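You operate a simulated robot arm through the tools that you are given. There is no shell and no other tool. Be economical: measure what you need, move in short steps, check, and stop when the job is done.

You run a simulated robot arm. Do the job below in one go: nothing can be reset, and whatever is moved stays where it is left.

JOB
Press the white bush into the grey pulley in the hand press.
Fine: pulley in the small blue tray, lever up and slide out afterwards.

Only the result counts: the job must be done as asked and must still hold three seconds after the hand-in. Knocking over, shifting, dropping, spilling or breaking anything else fails it.

ROBOT AND FRAMES
A 6-joint arm with a two-finger parallel gripper, fixed in place. Base frame: the origin is at the foot of the arm, x ahead of it, y to its left, z up; the work surface is at about z = 900. Units: mm, degrees, N and s.
With the tool pointing down near the work surface it reaches from about 240 to 640 mm from the base axis. Its first joint turns from -66.0 to 66.0 degrees. Payload 2.7 kg.
Tool frame: the origin (TCP) lies between the finger pads and is the grasp point; the fingertips stand 23 mm ahead of it; z points along the fingers, y is the line along which they close. Largest opening 94 mm; finger width 38, thickness 10; the body of the gripper, 54 by 96 mm, starts 39 mm behind the TCP.
Orientation is that of the tool frame in the base frame, as [roll, pitch, yaw] about the fixed x, y, z axes, in that order (R = Rz(yaw) Ry(pitch) Rx(roll)). With the fingers straight down and closing along the base's y, the tool's x points along the base's -x, its y along +y and its z along -z.

CONTROLS
- The arm moves only by the tool jog_arm. Its argument "steps" is a list of rows, each a list of 6 numbers: the shift along the tool's x, y, z in units of 300 mm (1.0 is 300 mm), then the turn, a rotation vector about the tool's x, y, z in units of 120 degrees (1.0 is 120 degrees). In form: [[dx, dy, dz, ax, ay, az], ...]. A call has 1 to 8 rows; each row is the pose to reach, as a shift and turn from the pose commanded when the call began, along the tool's axes at that moment. "jaw" is the gripper command, from -1 (fully open) to 1 (shut), values between in proportion, set as the call begins (left out, the last holds). A call with a number of a shift or a turn outside -1 to 1 is refused whole. Rows are played at 5 a second. More than 50 mm and 8.6 degrees between two rows, or a gripper value outside its range, and nothing of the call is played. A pose out of reach is approached as far as the arm can. The call stops where the force on the tool passes 90 N (or 10 N more than at its start, if that is more) or the arm is blocked; 0.2 s more then pass. Each finger travels about 45 mm/s and halts on what it meets, pressing with about 23 N; the grip force reading is that of the motor and also rises with nothing between the fingers. The clock runs only during rows and for 0.2 s after the last one: add rows that repeat a pose to give the fingers time. The reply holds the time, the measured pose of the TCP, the force on the tool along the base axes, the opening and the grip force, in the units named above and with some noise, with the torque about the TCP (base axes, N m) and any sound that the robot's microphone picked up.
- Cameras (640 x 400 px; columns grow to the right, rows downward): "scene" is fixed at [81.3, -432.1, 1413.8]; the picture's right is [0.76, -0.65, 0.00], its down [-0.30, -0.35, -0.89] and it looks along [0.58, 0.67, -0.46] (base axes); focal length 294 px, centre (320, 200). "wrist" rides on the gripper at [86, 16, -75] in the tool frame; the picture's right is [-0.18, 0.98, 0.00], its down [-0.58, -0.11, -0.81] and it looks along [-0.79, -0.15, 0.59] (tool axes); focal length 243 px, centre (320, 200). There is no depth. A picture from a camera that has moved, and an enlarged one, comes with that camera's place and axes in the base frame and with its lens.
- snapshot(camera): a new picture of that camera. The clock stands still meanwhile.
- close_up(camera, box): a new picture of the part [left, top, right, bottom] of that camera's present view, enlarged. The clock stands still meanwhile.
- job_done(): hands the job in; it is judged then, once.

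Go step by step. Nothing tells you positions but the pictures and the camera data: compare them with the known pose of the tool, close in by small moves and look again before you grip or let go. The budget is 120 turns and 84 pictures, counting those below and the enlarged ones. Unless the task says otherwise, let go and move clear before handing in, and close with one line.

The tools are called after "Emit:" as a command line: name --pt "numbers of a row" for each row, then --argument value for the rest, lists and objects as JSON in quotes. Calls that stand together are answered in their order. jog_arm: Moves the arm, as the interface text tells. Its arguments: {"type":"object","properties":{"steps":{"type":"array","items":{"type":"array","items":{"type":"number"}}},"jaw":{"type":"number"}},"required":["steps"]} The other tools are called the same way: snapshot (camera) takes a picture; close_up (camera, box) takes an enlarged picture of a part of a camera's view; job_done () hands the job in.

At the start:

```text
t: 0.0
eef_pos: [358.6, -21.7, 1313.5]
tool_rot: [180.0, 0.1, -179.9]
ft_force: [0.1, 0.2, 0.4]
moment: [-0.01, -0.01, -0.02]
grip_width: 94.2
finger_force: 0.1
```

scene: 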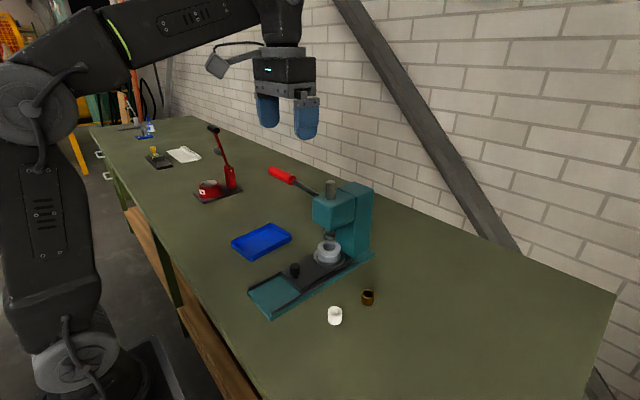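
wrist: 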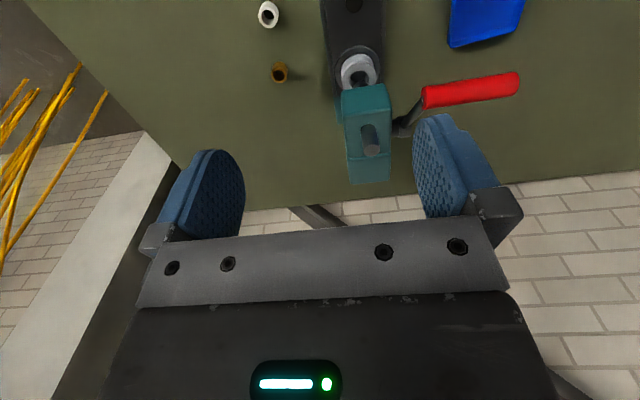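

I see the teal hand press with the grey pulley on a slide, a white bush and a brown bush on the table, and the blue tray. I'll look closer first.

Emit:
close_up --camera "scene" --box '[220, 150, 420, 340]'

Emit:
close_up --camera "wrist" --box '[230, 0, 550, 200]'

```text
2.11 times, centred on (320, 245) of scene
camera zoom: at [81.3, -432.1, 1413.8], right [0.76, -0.65, 0.0], down [-0.3, -0.35, -0.89], along [0.58, 0.67, -0.46], focal length 619 px, centre (320, 105)
```

zoom: 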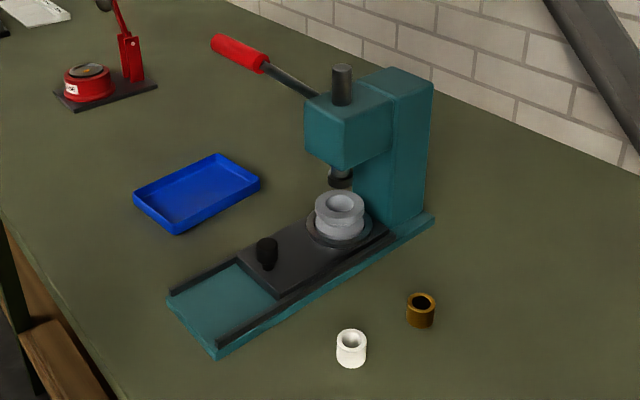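

```text
2.00 times, centred on (390, 100) of wrist
camera zoom: at [270.8, -6.9, 1387.7], right [0.18, 0.98, 0.0], down [0.58, -0.11, 0.81], along [0.79, -0.15, -0.59], focal length 485 px, centre (180, 400)
```

zoom: 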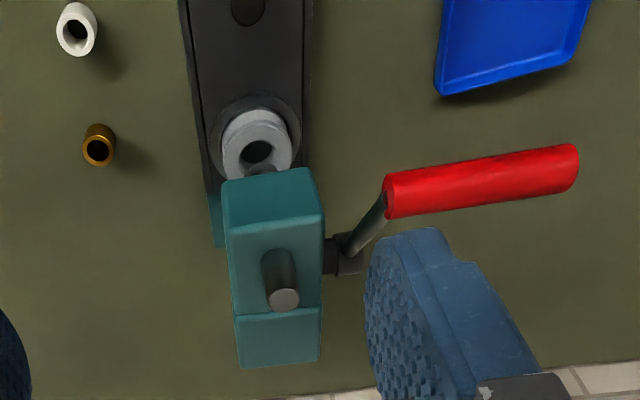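

Emit:
close_up --camera "scene" --box '[90, 100, 250, 200]'

Emit:
close_up --camera "scene" --box '[260, 160, 380, 235]'

```text
4.00 times, centred on (170, 150) of scene
camera zoom: at [81.3, -432.1, 1413.8], right [0.76, -0.65, 0.0], down [-0.3, -0.35, -0.89], along [0.58, 0.67, -0.46], focal length 1176 px, centre (920, 400)
```

zoom: 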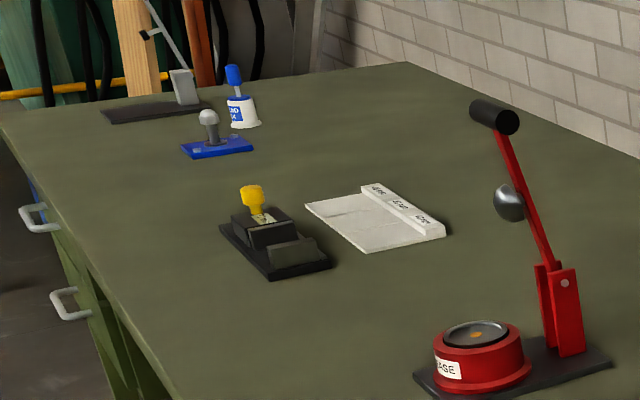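

```text
5.33 times, centred on (320, 198) of scene
camera zoom: at [81.3, -432.1, 1413.8], right [0.76, -0.65, 0.0], down [-0.3, -0.35, -0.89], along [0.58, 0.67, -0.46], focal length 1569 px, centre (320, 213)
```

zoom: 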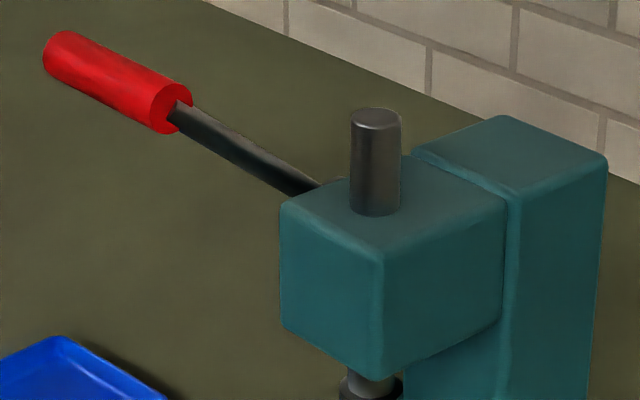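

I'll lower the gripper over the front of the press to get a closer view of slide, knob and pulley.

Emit:
jog_arm --pt "0.032 0.024 0.148 0 0 0" --pt "0.064 0.048 0.296 0 0 0" --pt "0.095 0.072 0.443 0 0 0"

Emit:
snapshot --camera "wrist"

```text
t: 0.8
eef_pos: [329.2, -2.3, 1179.6]
tool_rot: [-180.0, 0.1, 180.0]
ft_force: [0.3, -0.2, -0.2]
moment: [-0.03, 0.03, -0.01]
grip_width: 94.3
finger_force: 0.2
```

```text
77 pictures are left
camera wrist: at [242.5, 14.0, 1254.1], right [0.18, 0.98, 0.0], down [0.58, -0.11, 0.81], along [0.79, -0.15, -0.59], focal length 243 px, centre (320, 200)
```

wrist: 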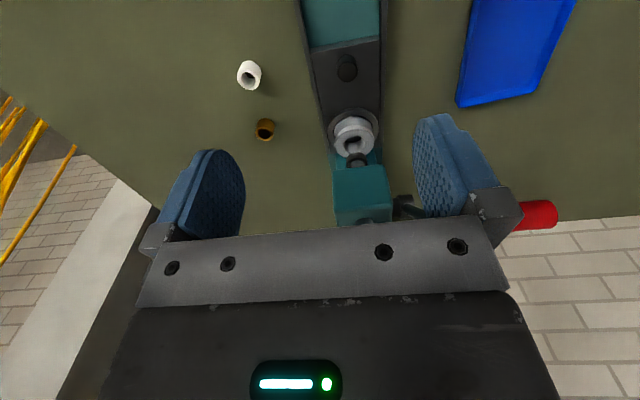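

Emit:
close_up --camera "wrist" --box '[220, 0, 460, 150]'

Emit:
close_up --camera "wrist" --box '[280, 90, 600, 240]'

```text
2.67 times, centred on (340, 75) of wrist
camera zoom: at [242.5, 14.0, 1254.1], right [0.18, 0.98, 0.0], down [0.58, -0.11, 0.81], along [0.79, -0.15, -0.59], focal length 647 px, centre (267, 533)
```

zoom: 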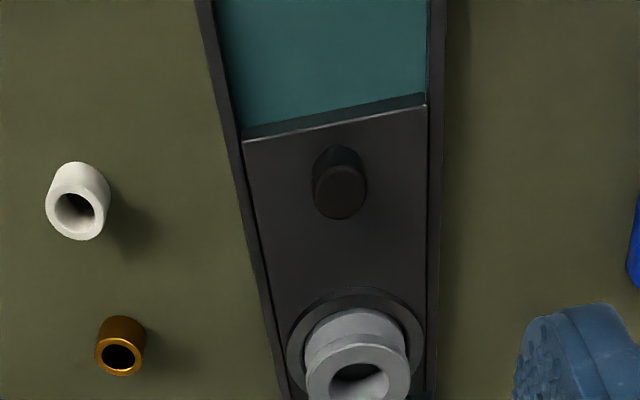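

```text
2.00 times, centred on (440, 165) of wrist
camera zoom: at [242.5, 14.0, 1254.1], right [0.18, 0.98, 0.0], down [0.58, -0.11, 0.81], along [0.79, -0.15, -0.59], focal length 485 px, centre (80, 270)
```

zoom: 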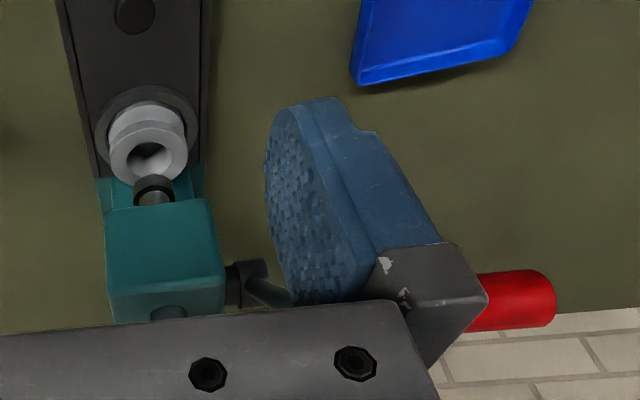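

The press axis runs along x at y≈20; knob at about (395,20), pulley at about (505,19), slide top about z 922. I'll move down above the knob.

Emit:
jog_arm --pt "-0.055 0.017 0.12 0 0 0" --pt "-0.11 0.034 0.24 0 0 0" --pt "-0.165 0.051 0.36 0 0 0" --pt "-0.22 0.067 0.48 0 0 0" --pt "-0.22 0.067 0.58 0 0 0" --pt "-0.22 0.067 0.58 0 0 0"

Emit:
snapshot --camera "wrist"

Emit:
close_up --camera "scene" --box '[220, 190, 380, 290]'

```text
t: 2.2
eef_pos: [394.0, 18.7, 1007.3]
tool_rot: [180.0, 0.1, -179.9]
ft_force: [0.0, 0.5, -0.2]
moment: [0.02, 0.02, 0.0]
grip_width: 93.9
finger_force: 0.1
```

```text
74 pictures are left
camera wrist: at [306.5, 35.1, 1080.8], right [0.18, 0.98, 0.0], down [0.58, -0.11, 0.81], along [0.79, -0.15, -0.59], focal length 243 px, centre (320, 200)
```

wrist: 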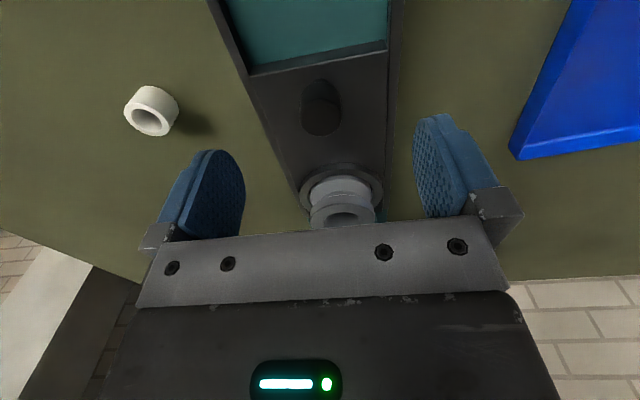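

```text
4.00 times, centred on (300, 240) of scene
camera zoom: at [81.3, -432.1, 1413.8], right [0.76, -0.65, 0.0], down [-0.3, -0.35, -0.89], along [0.58, 0.67, -0.46], focal length 1176 px, centre (400, 40)
```

zoom: 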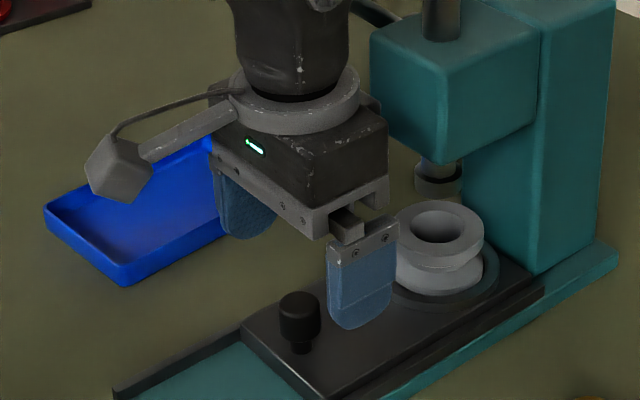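

Knob sits between the fingers at about x 393. I descend, stopping on contact, then close.

Emit:
jog_arm --pt "0 0.003 0.09 0 0 0" --pt "0 0.003 0.15 0 0 0" --pt "0 0.003 0.187 0 0 0" --pt "0 0.003 0.187 0 0 0"

Emit:
close_up --camera "scene" --box '[240, 210, 360, 285]'

```text
t: 3.2
eef_pos: [394.7, 20.2, 948.9]
tool_rot: [179.9, 0.1, -180.0]
ft_force: [0.2, -0.5, 0.2]
moment: [-0.01, -0.02, 0.01]
grip_width: 94.0
finger_force: 0.1
```

```text
5.33 times, centred on (300, 248) of scene
camera zoom: at [81.3, -432.1, 1413.8], right [0.76, -0.65, 0.0], down [-0.3, -0.35, -0.89], along [0.58, 0.67, -0.46], focal length 1569 px, centre (427, -53)
```

zoom: 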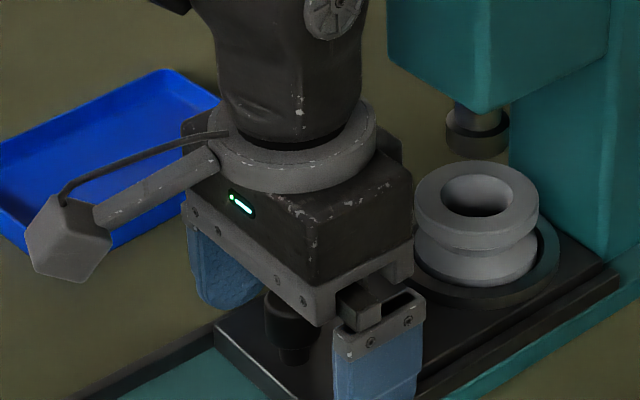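

Clear of everything, knob between the fingers. Closing.

Emit:
jog_arm --pt "0 0 0 0 0 0" --pt "0 0 0 0 0 0" --pt "0 0 0 0 0 0" --pt "0 0 0 0 0 0" --pt "0 0 0 0 0 0" --pt "0 0 0 0 0 0" --jaw 1

```text
t: 4.6
eef_pos: [395.0, 19.8, 949.6]
tool_rot: [179.9, -0.1, -180.0]
ft_force: [-0.7, 10.8, -7.0]
moment: [0.82, -0.41, 0.12]
grip_width: 85.7
finger_force: 45.0
```

The fingers halted at 85.7 mm – they touch the slide/rails. I open, raise about 9 mm and close again.

Emit:
jog_arm --pt "0 0 0 0 0 0" --pt "0 0 0 0 0 0" --pt "0 0 -0.03 0 0 0" --pt "0 0 -0.03 0 0 0" --jaw -1

Emit:
snapshot --camera "wrist"

Emit:
close_up --camera "scene" --box '[240, 210, 360, 285]'

```text
t: 5.6
eef_pos: [394.7, 20.0, 958.6]
tool_rot: [180.0, 0.0, 179.9]
ft_force: [-0.3, 0.0, -0.3]
moment: [0.01, -0.01, -0.04]
grip_width: 94.0
finger_force: 0.1
```

```text
71 pictures are left
camera wrist: at [307.6, 35.6, 1033.4], right [0.18, 0.98, 0.0], down [0.58, -0.11, 0.81], along [0.79, -0.15, -0.59], focal length 243 px, centre (320, 200)
```

wrist: 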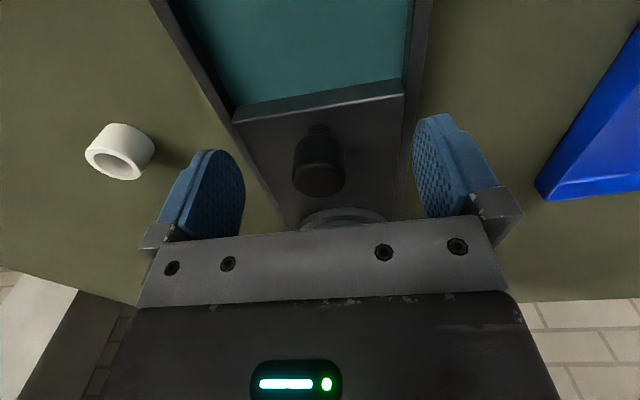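

```text
5.33 times, centred on (300, 248) of scene
camera zoom: at [81.3, -432.1, 1413.8], right [0.76, -0.65, 0.0], down [-0.3, -0.35, -0.89], along [0.58, 0.67, -0.46], focal length 1569 px, centre (427, -53)
```

zoom: 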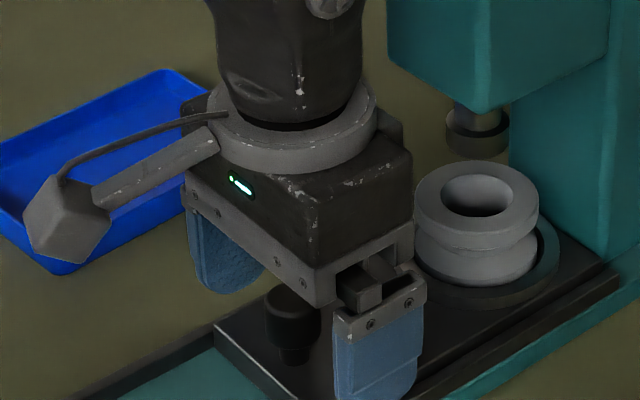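

Emit:
jog_arm --pt "0 0 0 0 0 0" --pt "0 0 0 0 0 0" --pt "0 0 0 0 0 0" --pt "0 0 0 0 0 0" --pt "0 0 0 0 0 0" --pt "0 0 0 0 0 0" --jaw 1

```text
t: 7.0
eef_pos: [393.8, 19.5, 959.2]
tool_rot: [179.9, 0.1, -179.9]
ft_force: [-0.6, 5.9, -0.4]
moment: [0.44, 0.05, 0.07]
grip_width: 24.8
finger_force: 45.0
```

Gripped the knob (24.8 mm). Now pull the slide toward the base.

Emit:
jog_arm --pt "0.03 0 0 0 0 0" --pt "0.06 0 0 0 0 0" --pt "0.1 0 0 0 0 0" --pt "0.14 0 0 0 0 0" --pt "0.18 0 0 0 0 0" --pt "0.18 0 0 0 0 0"

Emit:
snapshot --camera "scene"

```text
t: 8.4
eef_pos: [341.0, 19.2, 959.9]
tool_rot: [180.0, 0.1, -179.9]
ft_force: [1.8, 0.3, -4.4]
moment: [0.34, -0.81, -0.18]
grip_width: 25.0
finger_force: 45.4
```

```text
69 pictures are left
```

scene: 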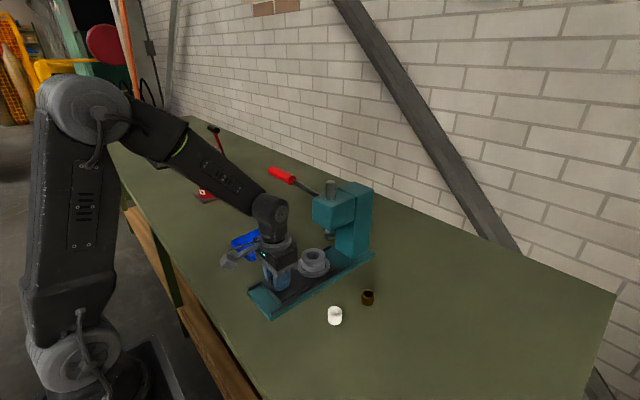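

The slide follows. I continue in small steps to its stop.

Emit:
jog_arm --pt "0.02 0 0 0 0 0" --pt "0.04 0 0 0 0 0" --pt "0.06 0 0 0 0 0" --pt "0.08 0 0 0 0 0" --pt "0.08 0 0 0 0 0"

```text
t: 9.6
eef_pos: [317.7, 20.6, 958.5]
tool_rot: [180.0, 0.1, 179.9]
ft_force: [0.2, 11.1, -4.6]
moment: [0.46, 0.83, -0.02]
grip_width: 24.8
finger_force: 45.2
```

Emit:
jog_arm --pt "0.015 0 0 0 0 0" --pt "0.03 0 0 0 0 0" --pt "0.045 0 0 0 0 0" --pt "0.045 0 0 0 0 0"

Emit:
close_up --camera "scene" --box '[220, 190, 380, 330]'

```text
t: 10.6
eef_pos: [304.5, 20.0, 958.9]
tool_rot: [180.0, 0.0, 180.0]
ft_force: [0.9, 22.1, 1.0]
moment: [0.49, 0.89, -0.08]
grip_width: 25.0
finger_force: 44.9
```

```text
2.86 times, centred on (300, 260) of scene
camera zoom: at [81.4, -431.5, 1413.9], right [0.76, -0.65, 0.0], down [-0.3, -0.35, -0.89], along [0.58, 0.67, -0.46], focal length 840 px, centre (377, 29)
```

zoom: 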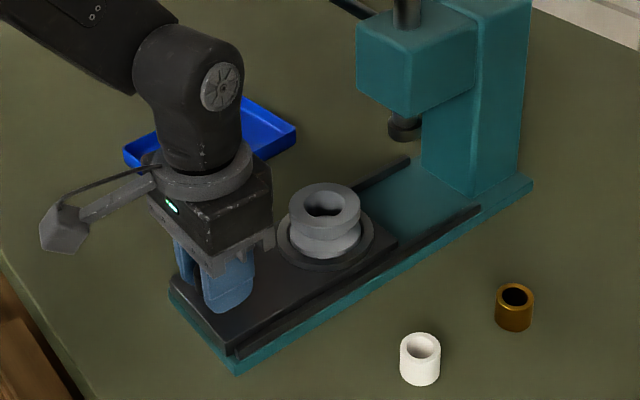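

Slide is out to the front. Release the knob and rise.

Emit:
jog_arm --pt "0 0 0 0 0 0" --pt "0 0 0 0 0 0" --pt "0 0 0 0 0 0" --pt "0 0 0 0 0 0" --pt "0 0 -0.15 0 0 0" --pt "0 0 -0.3 0 0 0" --pt "0 0 -0.45 0 0 0" --pt "0 0 -0.45 0 0 0" --jaw -1

Emit:
snapshot --camera "wrist"

```text
t: 12.4
eef_pos: [305.8, 19.4, 1094.5]
tool_rot: [180.0, 0.0, 179.9]
ft_force: [0.0, -1.1, -0.7]
moment: [0.01, 0.0, -0.03]
grip_width: 93.9
finger_force: 0.1
```

```text
67 pictures are left
camera wrist: at [218.0, 35.1, 1168.8], right [0.18, 0.98, 0.0], down [0.58, -0.11, 0.81], along [0.79, -0.15, -0.59], focal length 243 px, centre (320, 200)
```

wrist: 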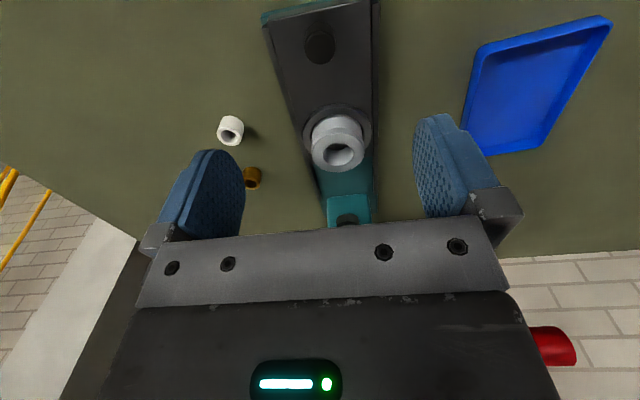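

Pulley is now at about (414,18). The bush is near (391,-112); move above it.

Emit:
jog_arm --pt "-0.057 -0.087 0.02 0 0 0" --pt "-0.114 -0.175 0.06 0 0 0" --pt "-0.17 -0.262 0.14 0 0 0" --pt "-0.227 -0.35 0.22 0 0 0" --pt "-0.284 -0.437 0.313 0 0 0" --pt "-0.284 -0.437 0.313 0 0 0"

Emit:
snapshot --camera "wrist"

Emit:
close_up --camera "scene" --box '[270, 230, 430, 330]'

```text
t: 13.8
eef_pos: [388.1, -113.5, 1000.3]
tool_rot: [-180.0, 0.2, -179.9]
ft_force: [-1.1, 0.3, -0.8]
moment: [0.01, -0.03, -0.02]
grip_width: 93.9
finger_force: 0.0
```

```text
66 pictures are left
camera wrist: at [301.0, -96.6, 1074.2], right [0.18, 0.98, 0.0], down [0.58, -0.11, 0.81], along [0.79, -0.15, -0.59], focal length 243 px, centre (320, 200)
```

wrist: 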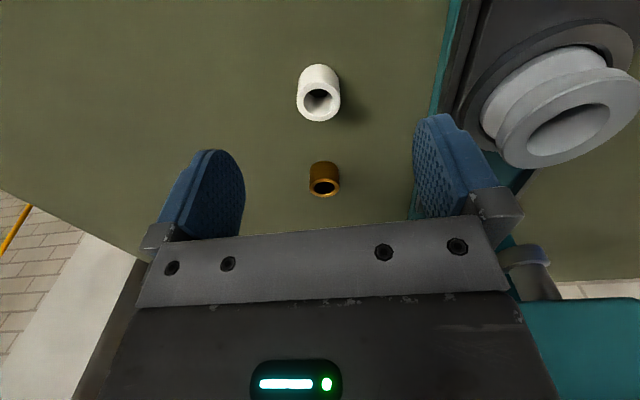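

```text
4.00 times, centred on (350, 280) of scene
camera zoom: at [81.3, -432.1, 1413.8], right [0.76, -0.65, 0.0], down [-0.3, -0.35, -0.89], along [0.58, 0.67, -0.46], focal length 1176 px, centre (200, -120)
```

zoom: 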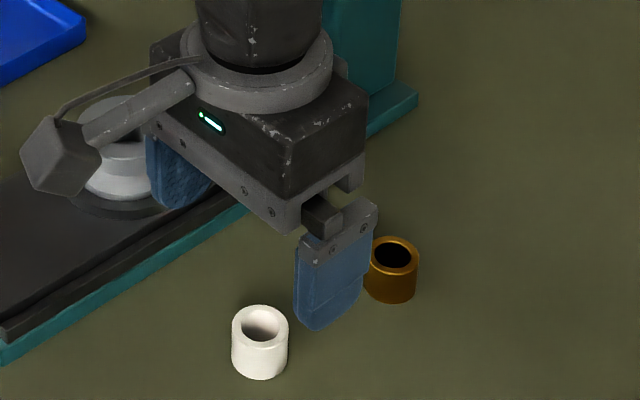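

Bush centre about (389,-113), top about z 923. I go down with tips about 8 mm above the table.

Emit:
jog_arm --pt "0 0 0.1 0 0 0" --pt "0 0 0.18 0 0 0" --pt "0 0 0.227 0 0 0" --pt "0 0 0.227 0 0 0"

Emit:
close_up --camera "wrist" --box '[160, 50, 480, 250]'

Emit:
close_up --camera "scene" --box '[270, 250, 430, 350]'

```text
t: 14.8
eef_pos: [389.2, -110.9, 932.0]
tool_rot: [-180.0, 0.1, 180.0]
ft_force: [-0.3, -0.4, -0.1]
moment: [-0.01, 0.0, 0.0]
grip_width: 94.2
finger_force: 0.1
```

```text
2.00 times, centred on (320, 150) of wrist
camera zoom: at [301.9, -95.7, 1006.6], right [0.18, 0.98, 0.0], down [0.58, -0.11, 0.81], along [0.79, -0.15, -0.59], focal length 485 px, centre (320, 300)
```

zoom: 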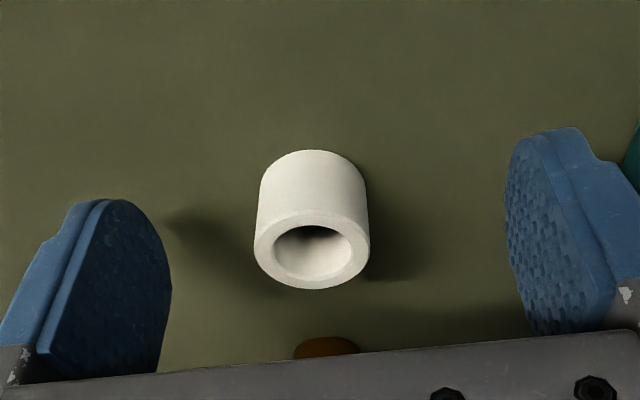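

```text
4.00 times, centred on (350, 300) of scene
camera zoom: at [81.3, -432.1, 1413.8], right [0.76, -0.65, 0.0], down [-0.3, -0.35, -0.89], along [0.58, 0.67, -0.46], focal length 1176 px, centre (200, -200)
```

zoom: 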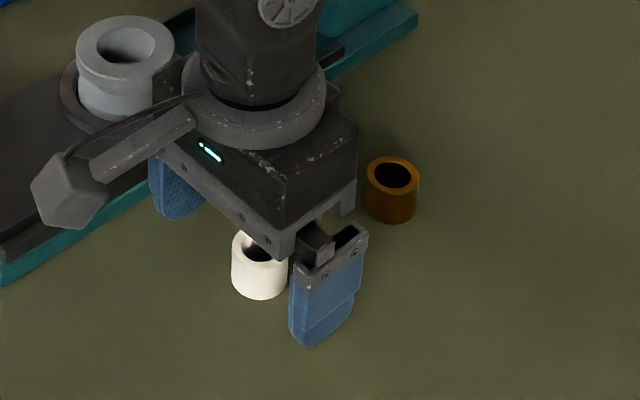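

Bush is between the fingers, about 3 mm to −y. I nudge and close.

Emit:
jog_arm --pt "0 -0.01 0 0 0 0" --pt "0 -0.01 0 0 0 0" --pt "0 -0.01 0 0 0 0" --pt "0 -0.01 0 0 0 0" --pt "0 -0.01 0 0 0 0" --pt "0 -0.01 0 0 0 0" --pt "0 -0.01 0 0 0 0" --jaw 1

Emit:
close_up --camera "wrist" --box '[200, 70, 440, 220]'

```text
t: 16.4
eef_pos: [389.2, -113.5, 932.5]
tool_rot: [180.0, 0.1, -180.0]
ft_force: [-0.2, 0.6, 1.0]
moment: [0.04, -0.02, 0.02]
grip_width: 26.6
finger_force: 22.8
```

```text
2.67 times, centred on (320, 145) of wrist
camera zoom: at [301.5, -98.4, 1007.1], right [0.18, 0.98, 0.0], down [0.58, -0.11, 0.81], along [0.79, -0.15, -0.59], focal length 647 px, centre (320, 347)
```

zoom: 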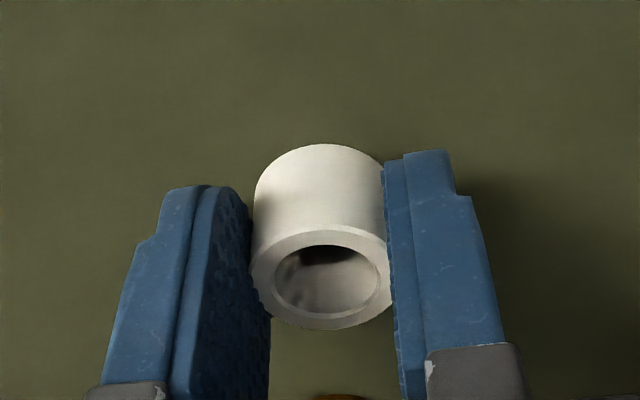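

Bush held (26.6 mm wide, centred in y, about 3 mm ahead of TCP). I lift and take a view with the pulley beside it to fix its position.

Emit:
jog_arm --pt "0 0 -0.1 0 0 0" --pt "0 0 -0.2 0 0 0" --pt "0.065 0.09 -0.27 0 0 0" --pt "0.13 0.177 -0.27 0 0 0" --pt "0.13 0.177 -0.27 0 0 0"

Emit:
snapshot --camera "wrist"

Emit:
close_up --camera "wrist" --box '[270, 70, 510, 220]'

Emit:
close_up --camera "scene" --box '[260, 220, 380, 295]'

```text
t: 17.6
eef_pos: [350.6, -60.3, 1013.2]
tool_rot: [-179.9, 0.1, 179.9]
ft_force: [0.0, 0.3, 0.1]
moment: [0.0, 0.0, 0.0]
grip_width: 26.5
finger_force: 22.9
```

```text
61 pictures are left
camera wrist: at [263.2, -44.4, 1087.7], right [0.18, 0.98, 0.0], down [0.58, -0.11, 0.81], along [0.79, -0.15, -0.59], focal length 243 px, centre (320, 200)
```

wrist: 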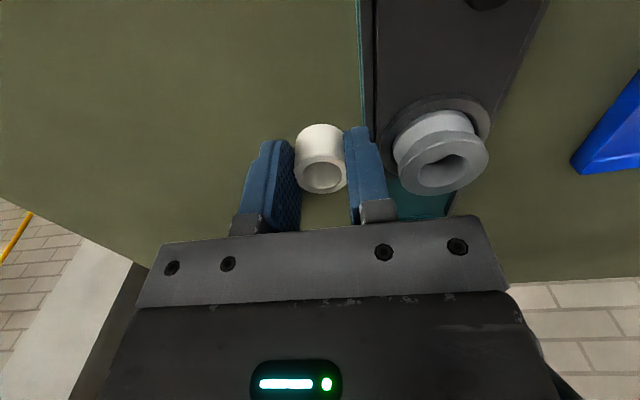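

```text
2.67 times, centred on (390, 145) of wrist
camera zoom: at [263.2, -44.4, 1087.7], right [0.18, 0.98, 0.0], down [0.58, -0.11, 0.81], along [0.79, -0.15, -0.59], focal length 647 px, centre (133, 347)
```

zoom: 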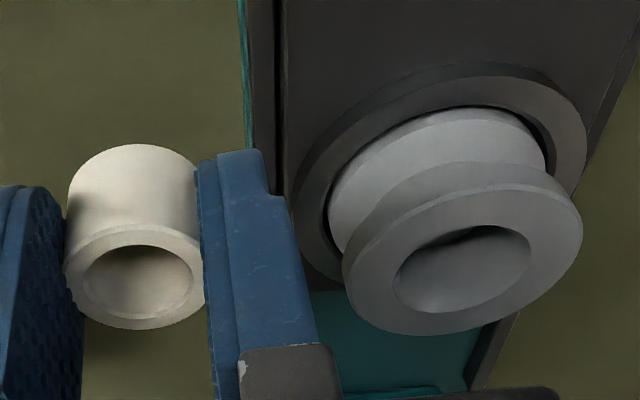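

```text
5.33 times, centred on (320, 258) of scene
camera zoom: at [81.3, -432.1, 1413.8], right [0.76, -0.65, 0.0], down [-0.3, -0.35, -0.89], along [0.58, 0.67, -0.46], focal length 1569 px, centre (320, -107)
```

zoom: 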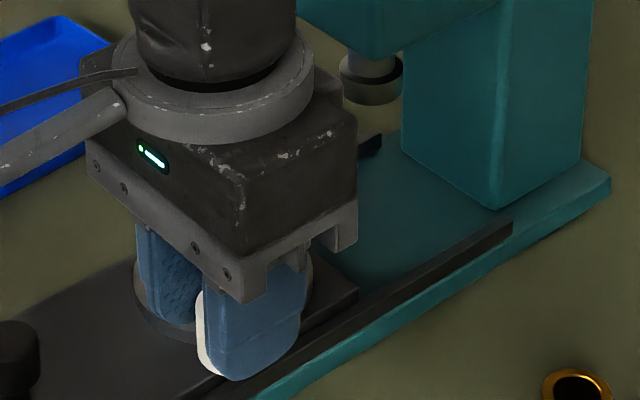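

Emit:
close_up --camera "wrist" --box '[388, 130, 500, 200]'

```text
5.71 times, centred on (444, 165) of wrist
camera zoom: at [263.2, -44.4, 1087.7], right [0.18, 0.98, 0.0], down [0.58, -0.11, 0.81], along [0.79, -0.15, -0.59], focal length 1386 px, centre (-389, 400)
```

zoom: 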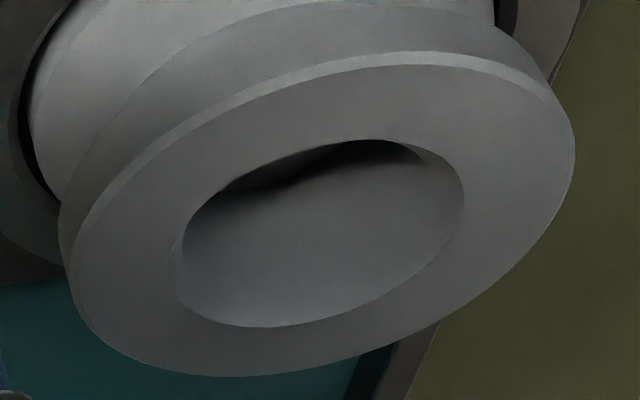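

The triangulated pulley top is at about (407,20), z≈967. The bore looks wide from this angle, so I'll check it from above before placing.

Emit:
jog_arm --pt "0 0 -0.15 0 0 0" --pt "0 0 -0.3 0 0 0" --pt "0 0.05 -0.45 0 0 0" --pt "-0.07 0.15 -0.457 0 0 0" --pt "-0.15 0.25 -0.457 0 0 0" --pt "-0.23 0.267 -0.457 0 0 0" --pt "-0.23 0.267 -0.457 0 0 0"

Emit:
close_up --camera "wrist" --box '[240, 0, 400, 100]'

Emit:
close_up --camera "scene" --box '[270, 225, 350, 275]'

```text
t: 19.2
eef_pos: [421.9, 20.0, 1149.6]
tool_rot: [180.0, 0.1, -180.0]
ft_force: [0.3, -0.3, 0.4]
moment: [-0.01, 0.01, -0.01]
grip_width: 26.4
finger_force: 23.4
```

```text
4.00 times, centred on (320, 50) of wrist
camera zoom: at [334.1, 35.4, 1224.4], right [0.18, 0.98, 0.0], down [0.58, -0.11, 0.81], along [0.79, -0.15, -0.59], focal length 970 px, centre (320, 800)
```

zoom: 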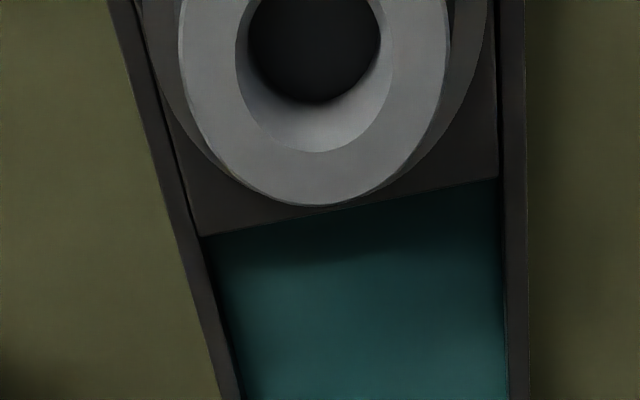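

```text
8.00 times, centred on (310, 250) of scene
camera zoom: at [81.4, -432.1, 1413.8], right [0.76, -0.65, 0.0], down [-0.3, -0.35, -0.89], along [0.58, 0.67, -0.46], focal length 2353 px, centre (400, -200)
```

zoom: 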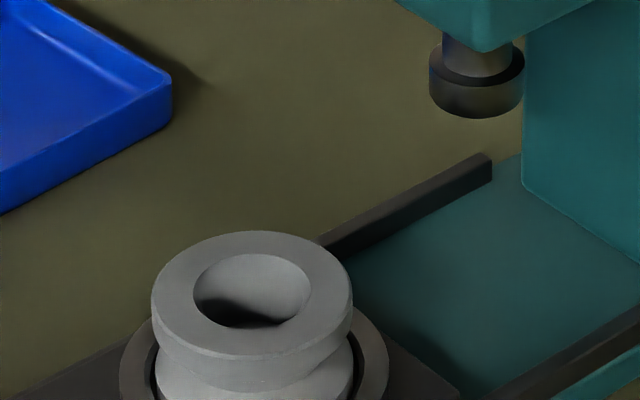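

Emit:
close_up --camera "wrist" --box '[240, 110, 400, 210]'

Emit:
close_up --camera "scene" --box '[270, 140, 350, 190]'

```text
4.00 times, centred on (320, 160) of wrist
camera zoom: at [334.1, 35.4, 1224.4], right [0.18, 0.98, 0.0], down [0.58, -0.11, 0.81], along [0.79, -0.15, -0.59], focal length 970 px, centre (320, 360)
```

zoom: 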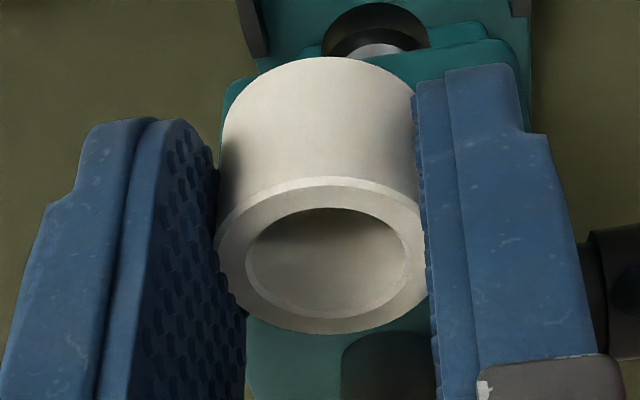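

```text
8.00 times, centred on (310, 165) of scene
camera zoom: at [81.4, -432.1, 1413.8], right [0.76, -0.65, 0.0], down [-0.3, -0.35, -0.89], along [0.58, 0.67, -0.46], focal length 2353 px, centre (400, 480)
```

zoom: 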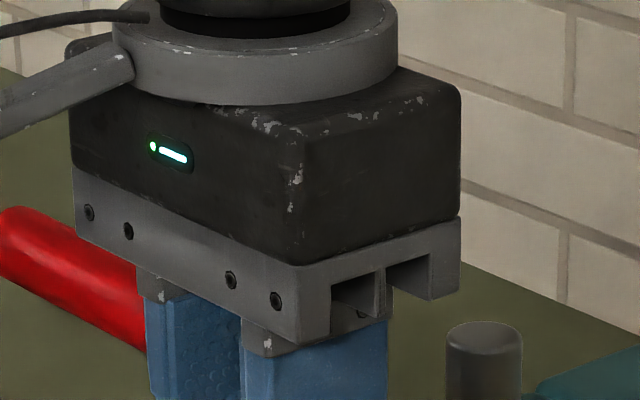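

Bore (chamfered) about 34 mm at top; bush ≈29 mm. I'll bring the bush just above the bore and check alignment.

Emit:
jog_arm --pt "0.057 -0.003 0.12 0 0 0" --pt "0.057 -0.003 0.24 0 0 0" --pt "0.057 -0.003 0.36 0 0 0" --pt "0.057 -0.003 0.455 0 0 0" --pt "0.057 -0.003 0.455 0 0 0"

Emit:
close_up --camera "scene" --box '[260, 210, 356, 270]'

Emit:
close_up --camera "wrist" --box '[240, 90, 416, 200]'

```text
t: 20.4
eef_pos: [403.5, 17.1, 1013.9]
tool_rot: [-179.9, 0.0, -180.0]
ft_force: [0.1, -0.3, -0.6]
moment: [0.02, 0.01, 0.01]
grip_width: 26.4
finger_force: 23.0
```

```text
6.67 times, centred on (308, 240) of scene
camera zoom: at [81.3, -432.1, 1413.8], right [0.76, -0.65, 0.0], down [-0.3, -0.35, -0.89], along [0.58, 0.67, -0.46], focal length 1961 px, centre (400, -67)
```

zoom: 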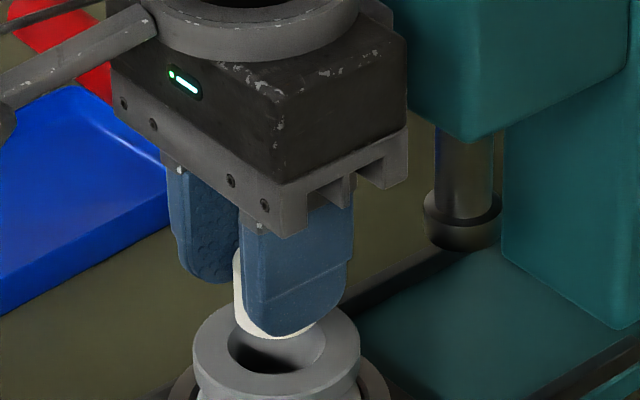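

```text
3.64 times, centred on (328, 145) of wrist
camera zoom: at [316.0, 33.4, 1088.5], right [0.18, 0.98, 0.0], down [0.58, -0.11, 0.81], along [0.79, -0.15, -0.59], focal length 882 px, centre (291, 400)
```

zoom: 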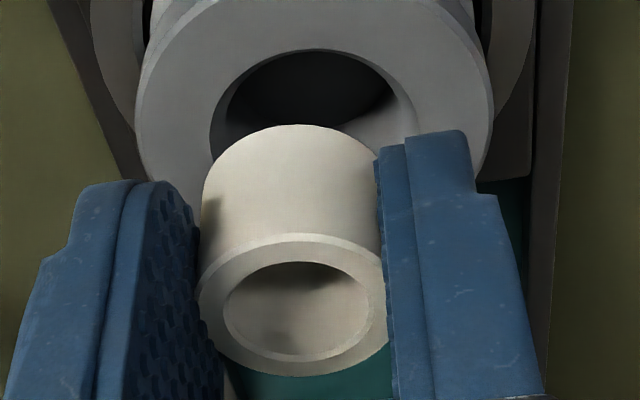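

Scene and wrist agree: shift about +2 mm in x and +2.5 mm in y, then lower gently.

Emit:
jog_arm --pt "-0.0075 0.008 0 0 0 0" --pt "-0.0075 0.008 0.02 0 0 0" --pt "-0.0075 0.008 0.04 0 0 0" --pt "-0.0075 0.008 0.04 0 0 0"

Emit:
close_up --camera "scene" --box '[270, 225, 350, 275]'

Emit:
close_up --camera "wrist" --box '[240, 90, 416, 200]'

```text
t: 21.4
eef_pos: [404.4, 21.4, 1002.3]
tool_rot: [-179.9, 0.1, -179.9]
ft_force: [0.3, 0.5, 0.8]
moment: [0.03, 0.04, -0.04]
grip_width: 26.4
finger_force: 22.6
```

```text
8.00 times, centred on (310, 250) of scene
camera zoom: at [81.3, -432.1, 1413.7], right [0.76, -0.65, 0.0], down [-0.3, -0.35, -0.89], along [0.58, 0.67, -0.46], focal length 2353 px, centre (400, -200)
```

zoom: 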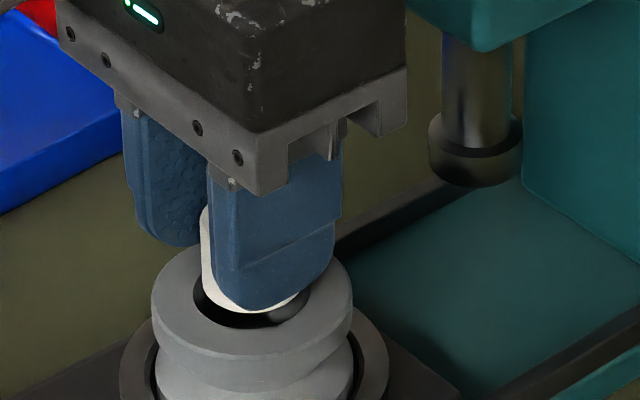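

```text
3.64 times, centred on (328, 145) of wrist
camera zoom: at [317.8, 36.4, 1076.1], right [0.18, 0.98, 0.0], down [0.58, -0.11, 0.81], along [0.79, -0.15, -0.59], focal length 882 px, centre (291, 400)
```

zoom: 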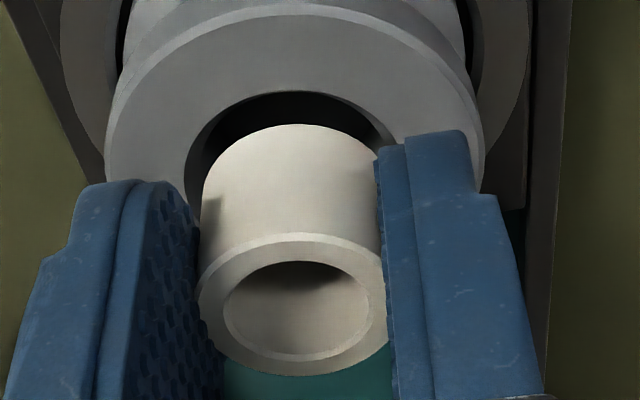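

The ram seems lower than before; check the lever before going on.

Emit:
snapshot --camera "scene"

Emit:
close_up --camera "scene" --box '[230, 140, 390, 240]'

```text
49 pictures are left
```

scene: 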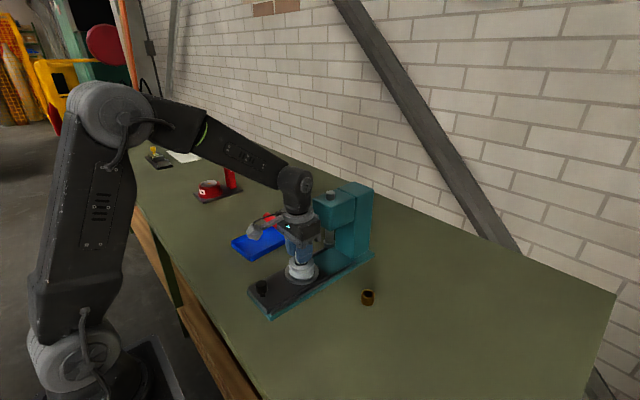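

```text
4.00 times, centred on (310, 190) of scene
camera zoom: at [81.3, -432.1, 1413.7], right [0.76, -0.65, 0.0], down [-0.3, -0.35, -0.89], along [0.58, 0.67, -0.46], focal length 1176 px, centre (360, 240)
```

zoom: 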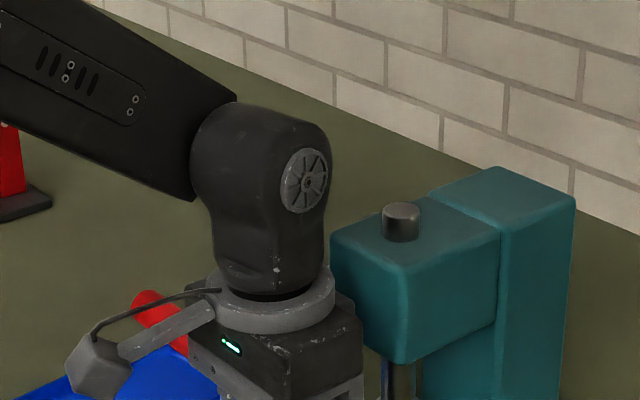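

Lever was nudged partway down (it will be raised before sliding in). Alignment is good; I lower further in small steps.

Emit:
jog_arm --pt "0 0 0.01 0 0 0" --pt "0 0 0.02 0 0 0" --pt "0 0 0.02 0 0 0"

```text
t: 22.2
eef_pos: [404.7, 20.2, 996.6]
tool_rot: [180.0, 0.1, 179.9]
ft_force: [0.3, -0.6, 2.7]
moment: [-0.06, 0.01, 0.01]
grip_width: 26.5
finger_force: 23.0
```

Emit:
jog_arm --pt "0 0 0.005 0 0 0" --pt "0 0 0.01 0 0 0" --pt "0 0 0.01 0 0 0"

Emit:
close_up --camera "scene" --box '[270, 225, 350, 275]'

Emit:
close_up --camera "wrist" --box '[240, 90, 416, 200]'

```text
t: 23.0
eef_pos: [405.7, 20.3, 994.5]
tool_rot: [-180.0, 0.1, -180.0]
ft_force: [2.0, 0.7, 11.9]
moment: [0.1, -0.05, 0.0]
grip_width: 26.6
finger_force: 23.2
```

```text
8.00 times, centred on (310, 250) of scene
camera zoom: at [81.3, -432.1, 1413.8], right [0.76, -0.65, 0.0], down [-0.3, -0.35, -0.89], along [0.58, 0.67, -0.46], focal length 2353 px, centre (400, -200)
```

zoom: 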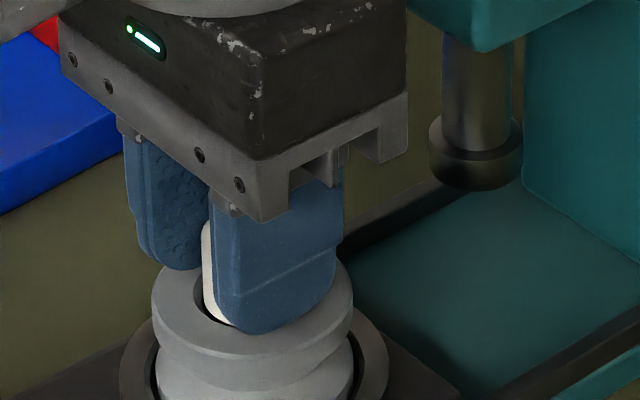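

```text
3.64 times, centred on (328, 145) of wrist
camera zoom: at [317.8, 36.4, 1067.3], right [0.18, 0.98, 0.0], down [0.58, -0.11, 0.81], along [0.79, -0.15, -0.59], focal length 882 px, centre (291, 400)
```

zoom: 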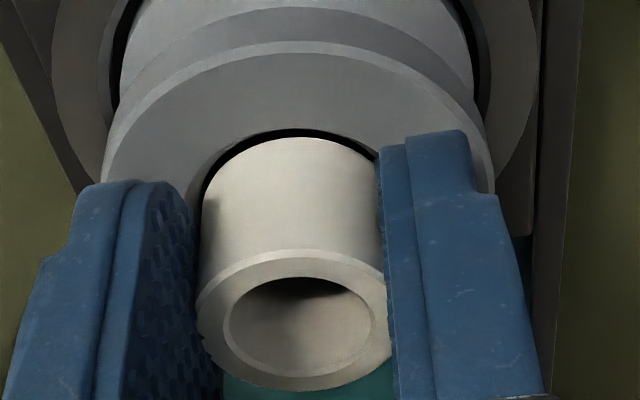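

The bush is in the chamfer, evenly aligned, with about 12 N contact. Release it with a modest opening and rise.

Emit:
jog_arm --pt "0 0 0 0 0 0" --pt "0 0 0 0 0 0" --pt "0 0 0 0 0 0" --pt "0 0 -0.02 0 0 0" --pt "0 0 -0.06 0 0 0" --pt "0 0 -0.1 0 0 0" --pt "0 0 -0.1 0 0 0" --jaw 0

Emit:
close_up --camera "wrist" --box '[230, 50, 422, 170]'

Emit:
snapshot --camera "wrist"

```text
t: 24.6
eef_pos: [404.8, 20.3, 1024.2]
tool_rot: [180.0, 0.1, 180.0]
ft_force: [0.3, 0.1, -0.4]
moment: [0.01, 0.0, 0.03]
grip_width: 47.0
finger_force: 0.0
```

```text
3.33 times, centred on (326, 110) of wrist
camera zoom: at [318.3, 35.9, 1098.1], right [0.18, 0.98, 0.0], down [0.58, -0.11, 0.81], along [0.79, -0.15, -0.59], focal length 809 px, centre (300, 500)
```

zoom: 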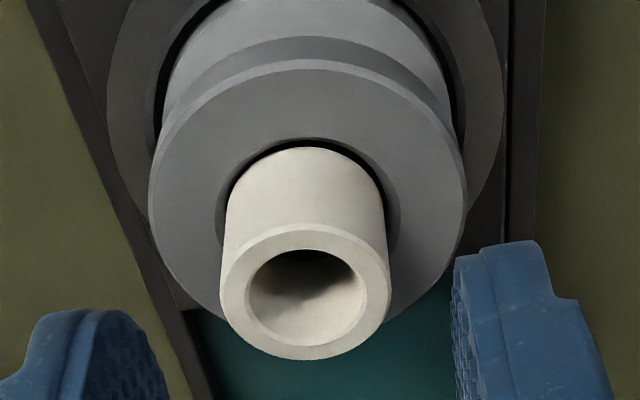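

```text
44 pictures are left
camera wrist: at [318.3, 35.9, 1098.1], right [0.18, 0.98, 0.0], down [0.58, -0.11, 0.81], along [0.79, -0.15, -0.59], focal length 243 px, centre (320, 200)
```

wrist: 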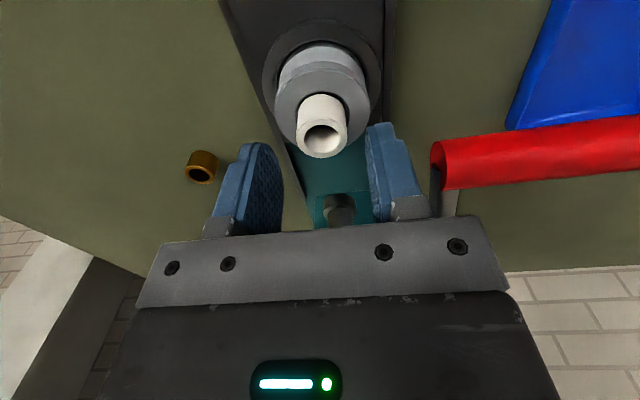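

Bush stands in the pulley. The lever turns about y with its red handle lying along y; it must come up before sliding in. I rise and back off to look.

Emit:
jog_arm --pt "0.02 0 -0.13 0 0 0" --pt "0.05 0 -0.28 0 0 0" --pt "0.15 0 -0.4 0 0 0" --pt "0.25 0 -0.45 0 0 0" --pt "0.25 0 -0.45 0 0 0"

Emit:
snapshot --camera "wrist"

Emit:
close_up --camera "scene" --box '[230, 150, 390, 250]'

```text
t: 25.8
eef_pos: [329.8, 20.8, 1156.6]
tool_rot: [-180.0, -0.1, 180.0]
ft_force: [0.0, -0.4, -0.5]
moment: [0.03, -0.03, -0.02]
grip_width: 47.1
finger_force: 0.2
```

```text
43 pictures are left
camera wrist: at [243.3, 36.3, 1230.9], right [0.18, 0.98, 0.0], down [0.58, -0.11, 0.81], along [0.79, -0.15, -0.59], focal length 243 px, centre (320, 200)
```

wrist: 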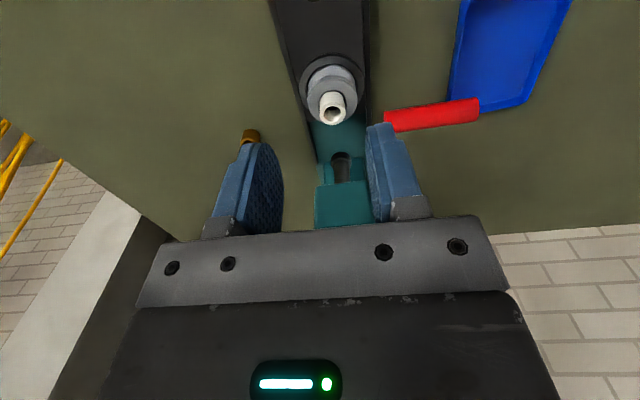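

```text
4.00 times, centred on (310, 200) of scene
camera zoom: at [81.3, -432.1, 1413.8], right [0.76, -0.65, 0.0], down [-0.3, -0.35, -0.89], along [0.58, 0.67, -0.46], focal length 1176 px, centre (360, 200)
```

zoom: 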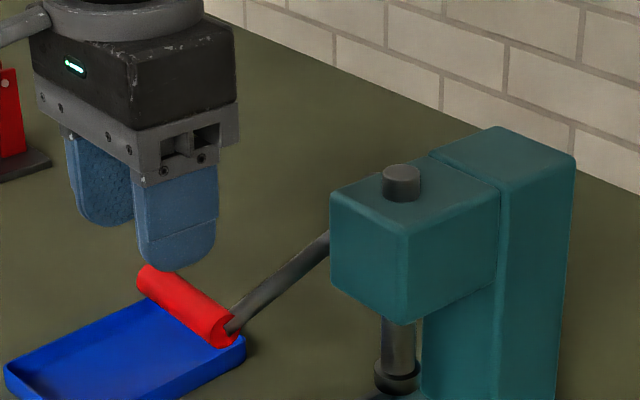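

Handle axis is now at about x 411, z 1013, y 77–165 (originally at x 433, z 1153). I'll yaw the gripper 90° (camera toward +y) and move to y≈122 to grasp the handle across its axis.

Emit:
jog_arm --pt "0 0.0567 0 0 0 0.0625" --pt "0 0.1133 0 0 0 0.125" --pt "0 0.17 0 0 0 0.1875" --pt "0 0.2267 0 0 0 0.25" --pt "0 0.2833 0 0 0 0.3125" --pt "0 0.34 0 0 0 0.375" --pt "0 0.34 0 0 0 0.375" --jaw -1

Emit:
jog_arm --pt "0 0 0 0 0 0.0625" --pt "0 0 0 0 0 0.125" --pt "0 0 0 0 0 0.1875" --pt "0 0 0 0 0 0.25" --pt "0 0 0 0 0 0.3125" --pt "0 0 0 0 0 0.375" --pt "0 0 0 0 0 0.375"

Emit:
snapshot --camera "wrist"

```text
t: 27.4
eef_pos: [331.1, 122.6, 1159.0]
tool_rot: [180.0, 0.2, 134.9]
ft_force: [0.2, 0.2, 0.4]
moment: [0.03, 0.01, -0.05]
grip_width: 93.8
finger_force: 0.1
```

```text
t: 29.0
eef_pos: [328.4, 123.0, 1157.2]
tool_rot: [179.9, 0.0, 89.9]
ft_force: [-0.3, 0.0, 0.7]
moment: [0.01, 0.02, -0.01]
grip_width: 94.1
finger_force: 0.1
```

```text
41 pictures are left
camera wrist: at [344.7, 208.7, 1232.1], right [0.98, -0.19, 0.0], down [-0.11, -0.58, 0.81], along [-0.15, -0.79, -0.59], focal length 243 px, centre (320, 200)
```

wrist: 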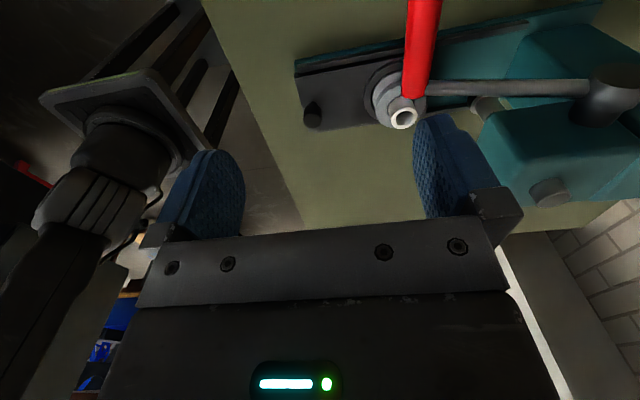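

Hub at about (535, z 1065), lever radius ≈134. Move above the handle.

Emit:
jog_arm --pt "0 0.13 0 0 0 0" --pt "0 0.265 0 0 0 0" --pt "0 0.265 0.14 0 0 0" --pt "0 0.265 0.28 0 0 0" --pt "0 0.265 0.28 0 0 0"

Emit:
snapshot --camera "wrist"

Emit:
close_up --camera "scene" --box '[220, 150, 380, 250]'

```text
t: 30.2
eef_pos: [408.2, 122.5, 1075.5]
tool_rot: [179.9, 0.0, 90.1]
ft_force: [-0.4, 0.5, 0.1]
moment: [0.01, 0.0, 0.01]
grip_width: 93.9
finger_force: 0.1
```

```text
40 pictures are left
camera wrist: at [423.6, 209.5, 1149.2], right [0.98, -0.18, 0.0], down [-0.11, -0.58, 0.81], along [-0.15, -0.79, -0.59], focal length 243 px, centre (320, 200)
```

wrist: 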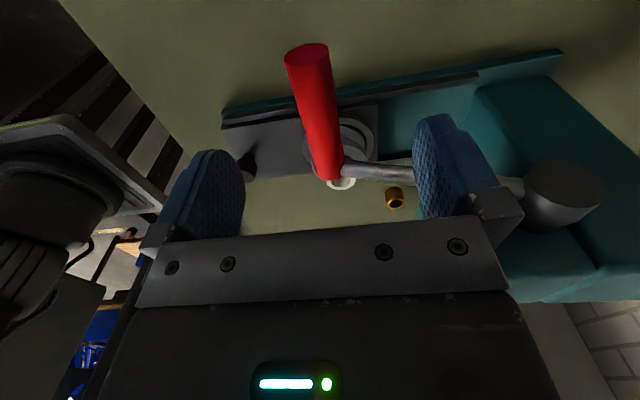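

```text
4.00 times, centred on (300, 200) of scene
camera zoom: at [81.3, -432.1, 1413.8], right [0.76, -0.65, 0.0], down [-0.3, -0.35, -0.89], along [0.58, 0.67, -0.46], focal length 1176 px, centre (400, 200)
```

zoom: 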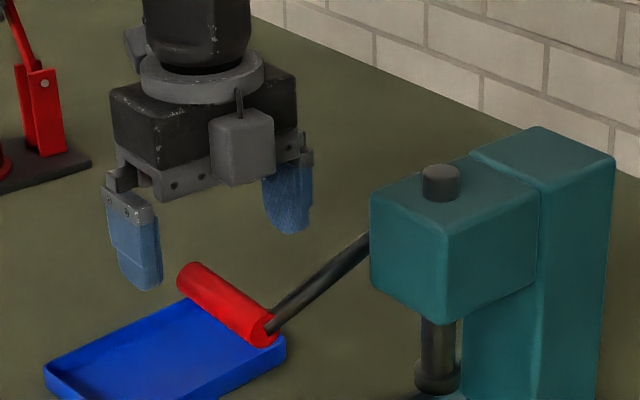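

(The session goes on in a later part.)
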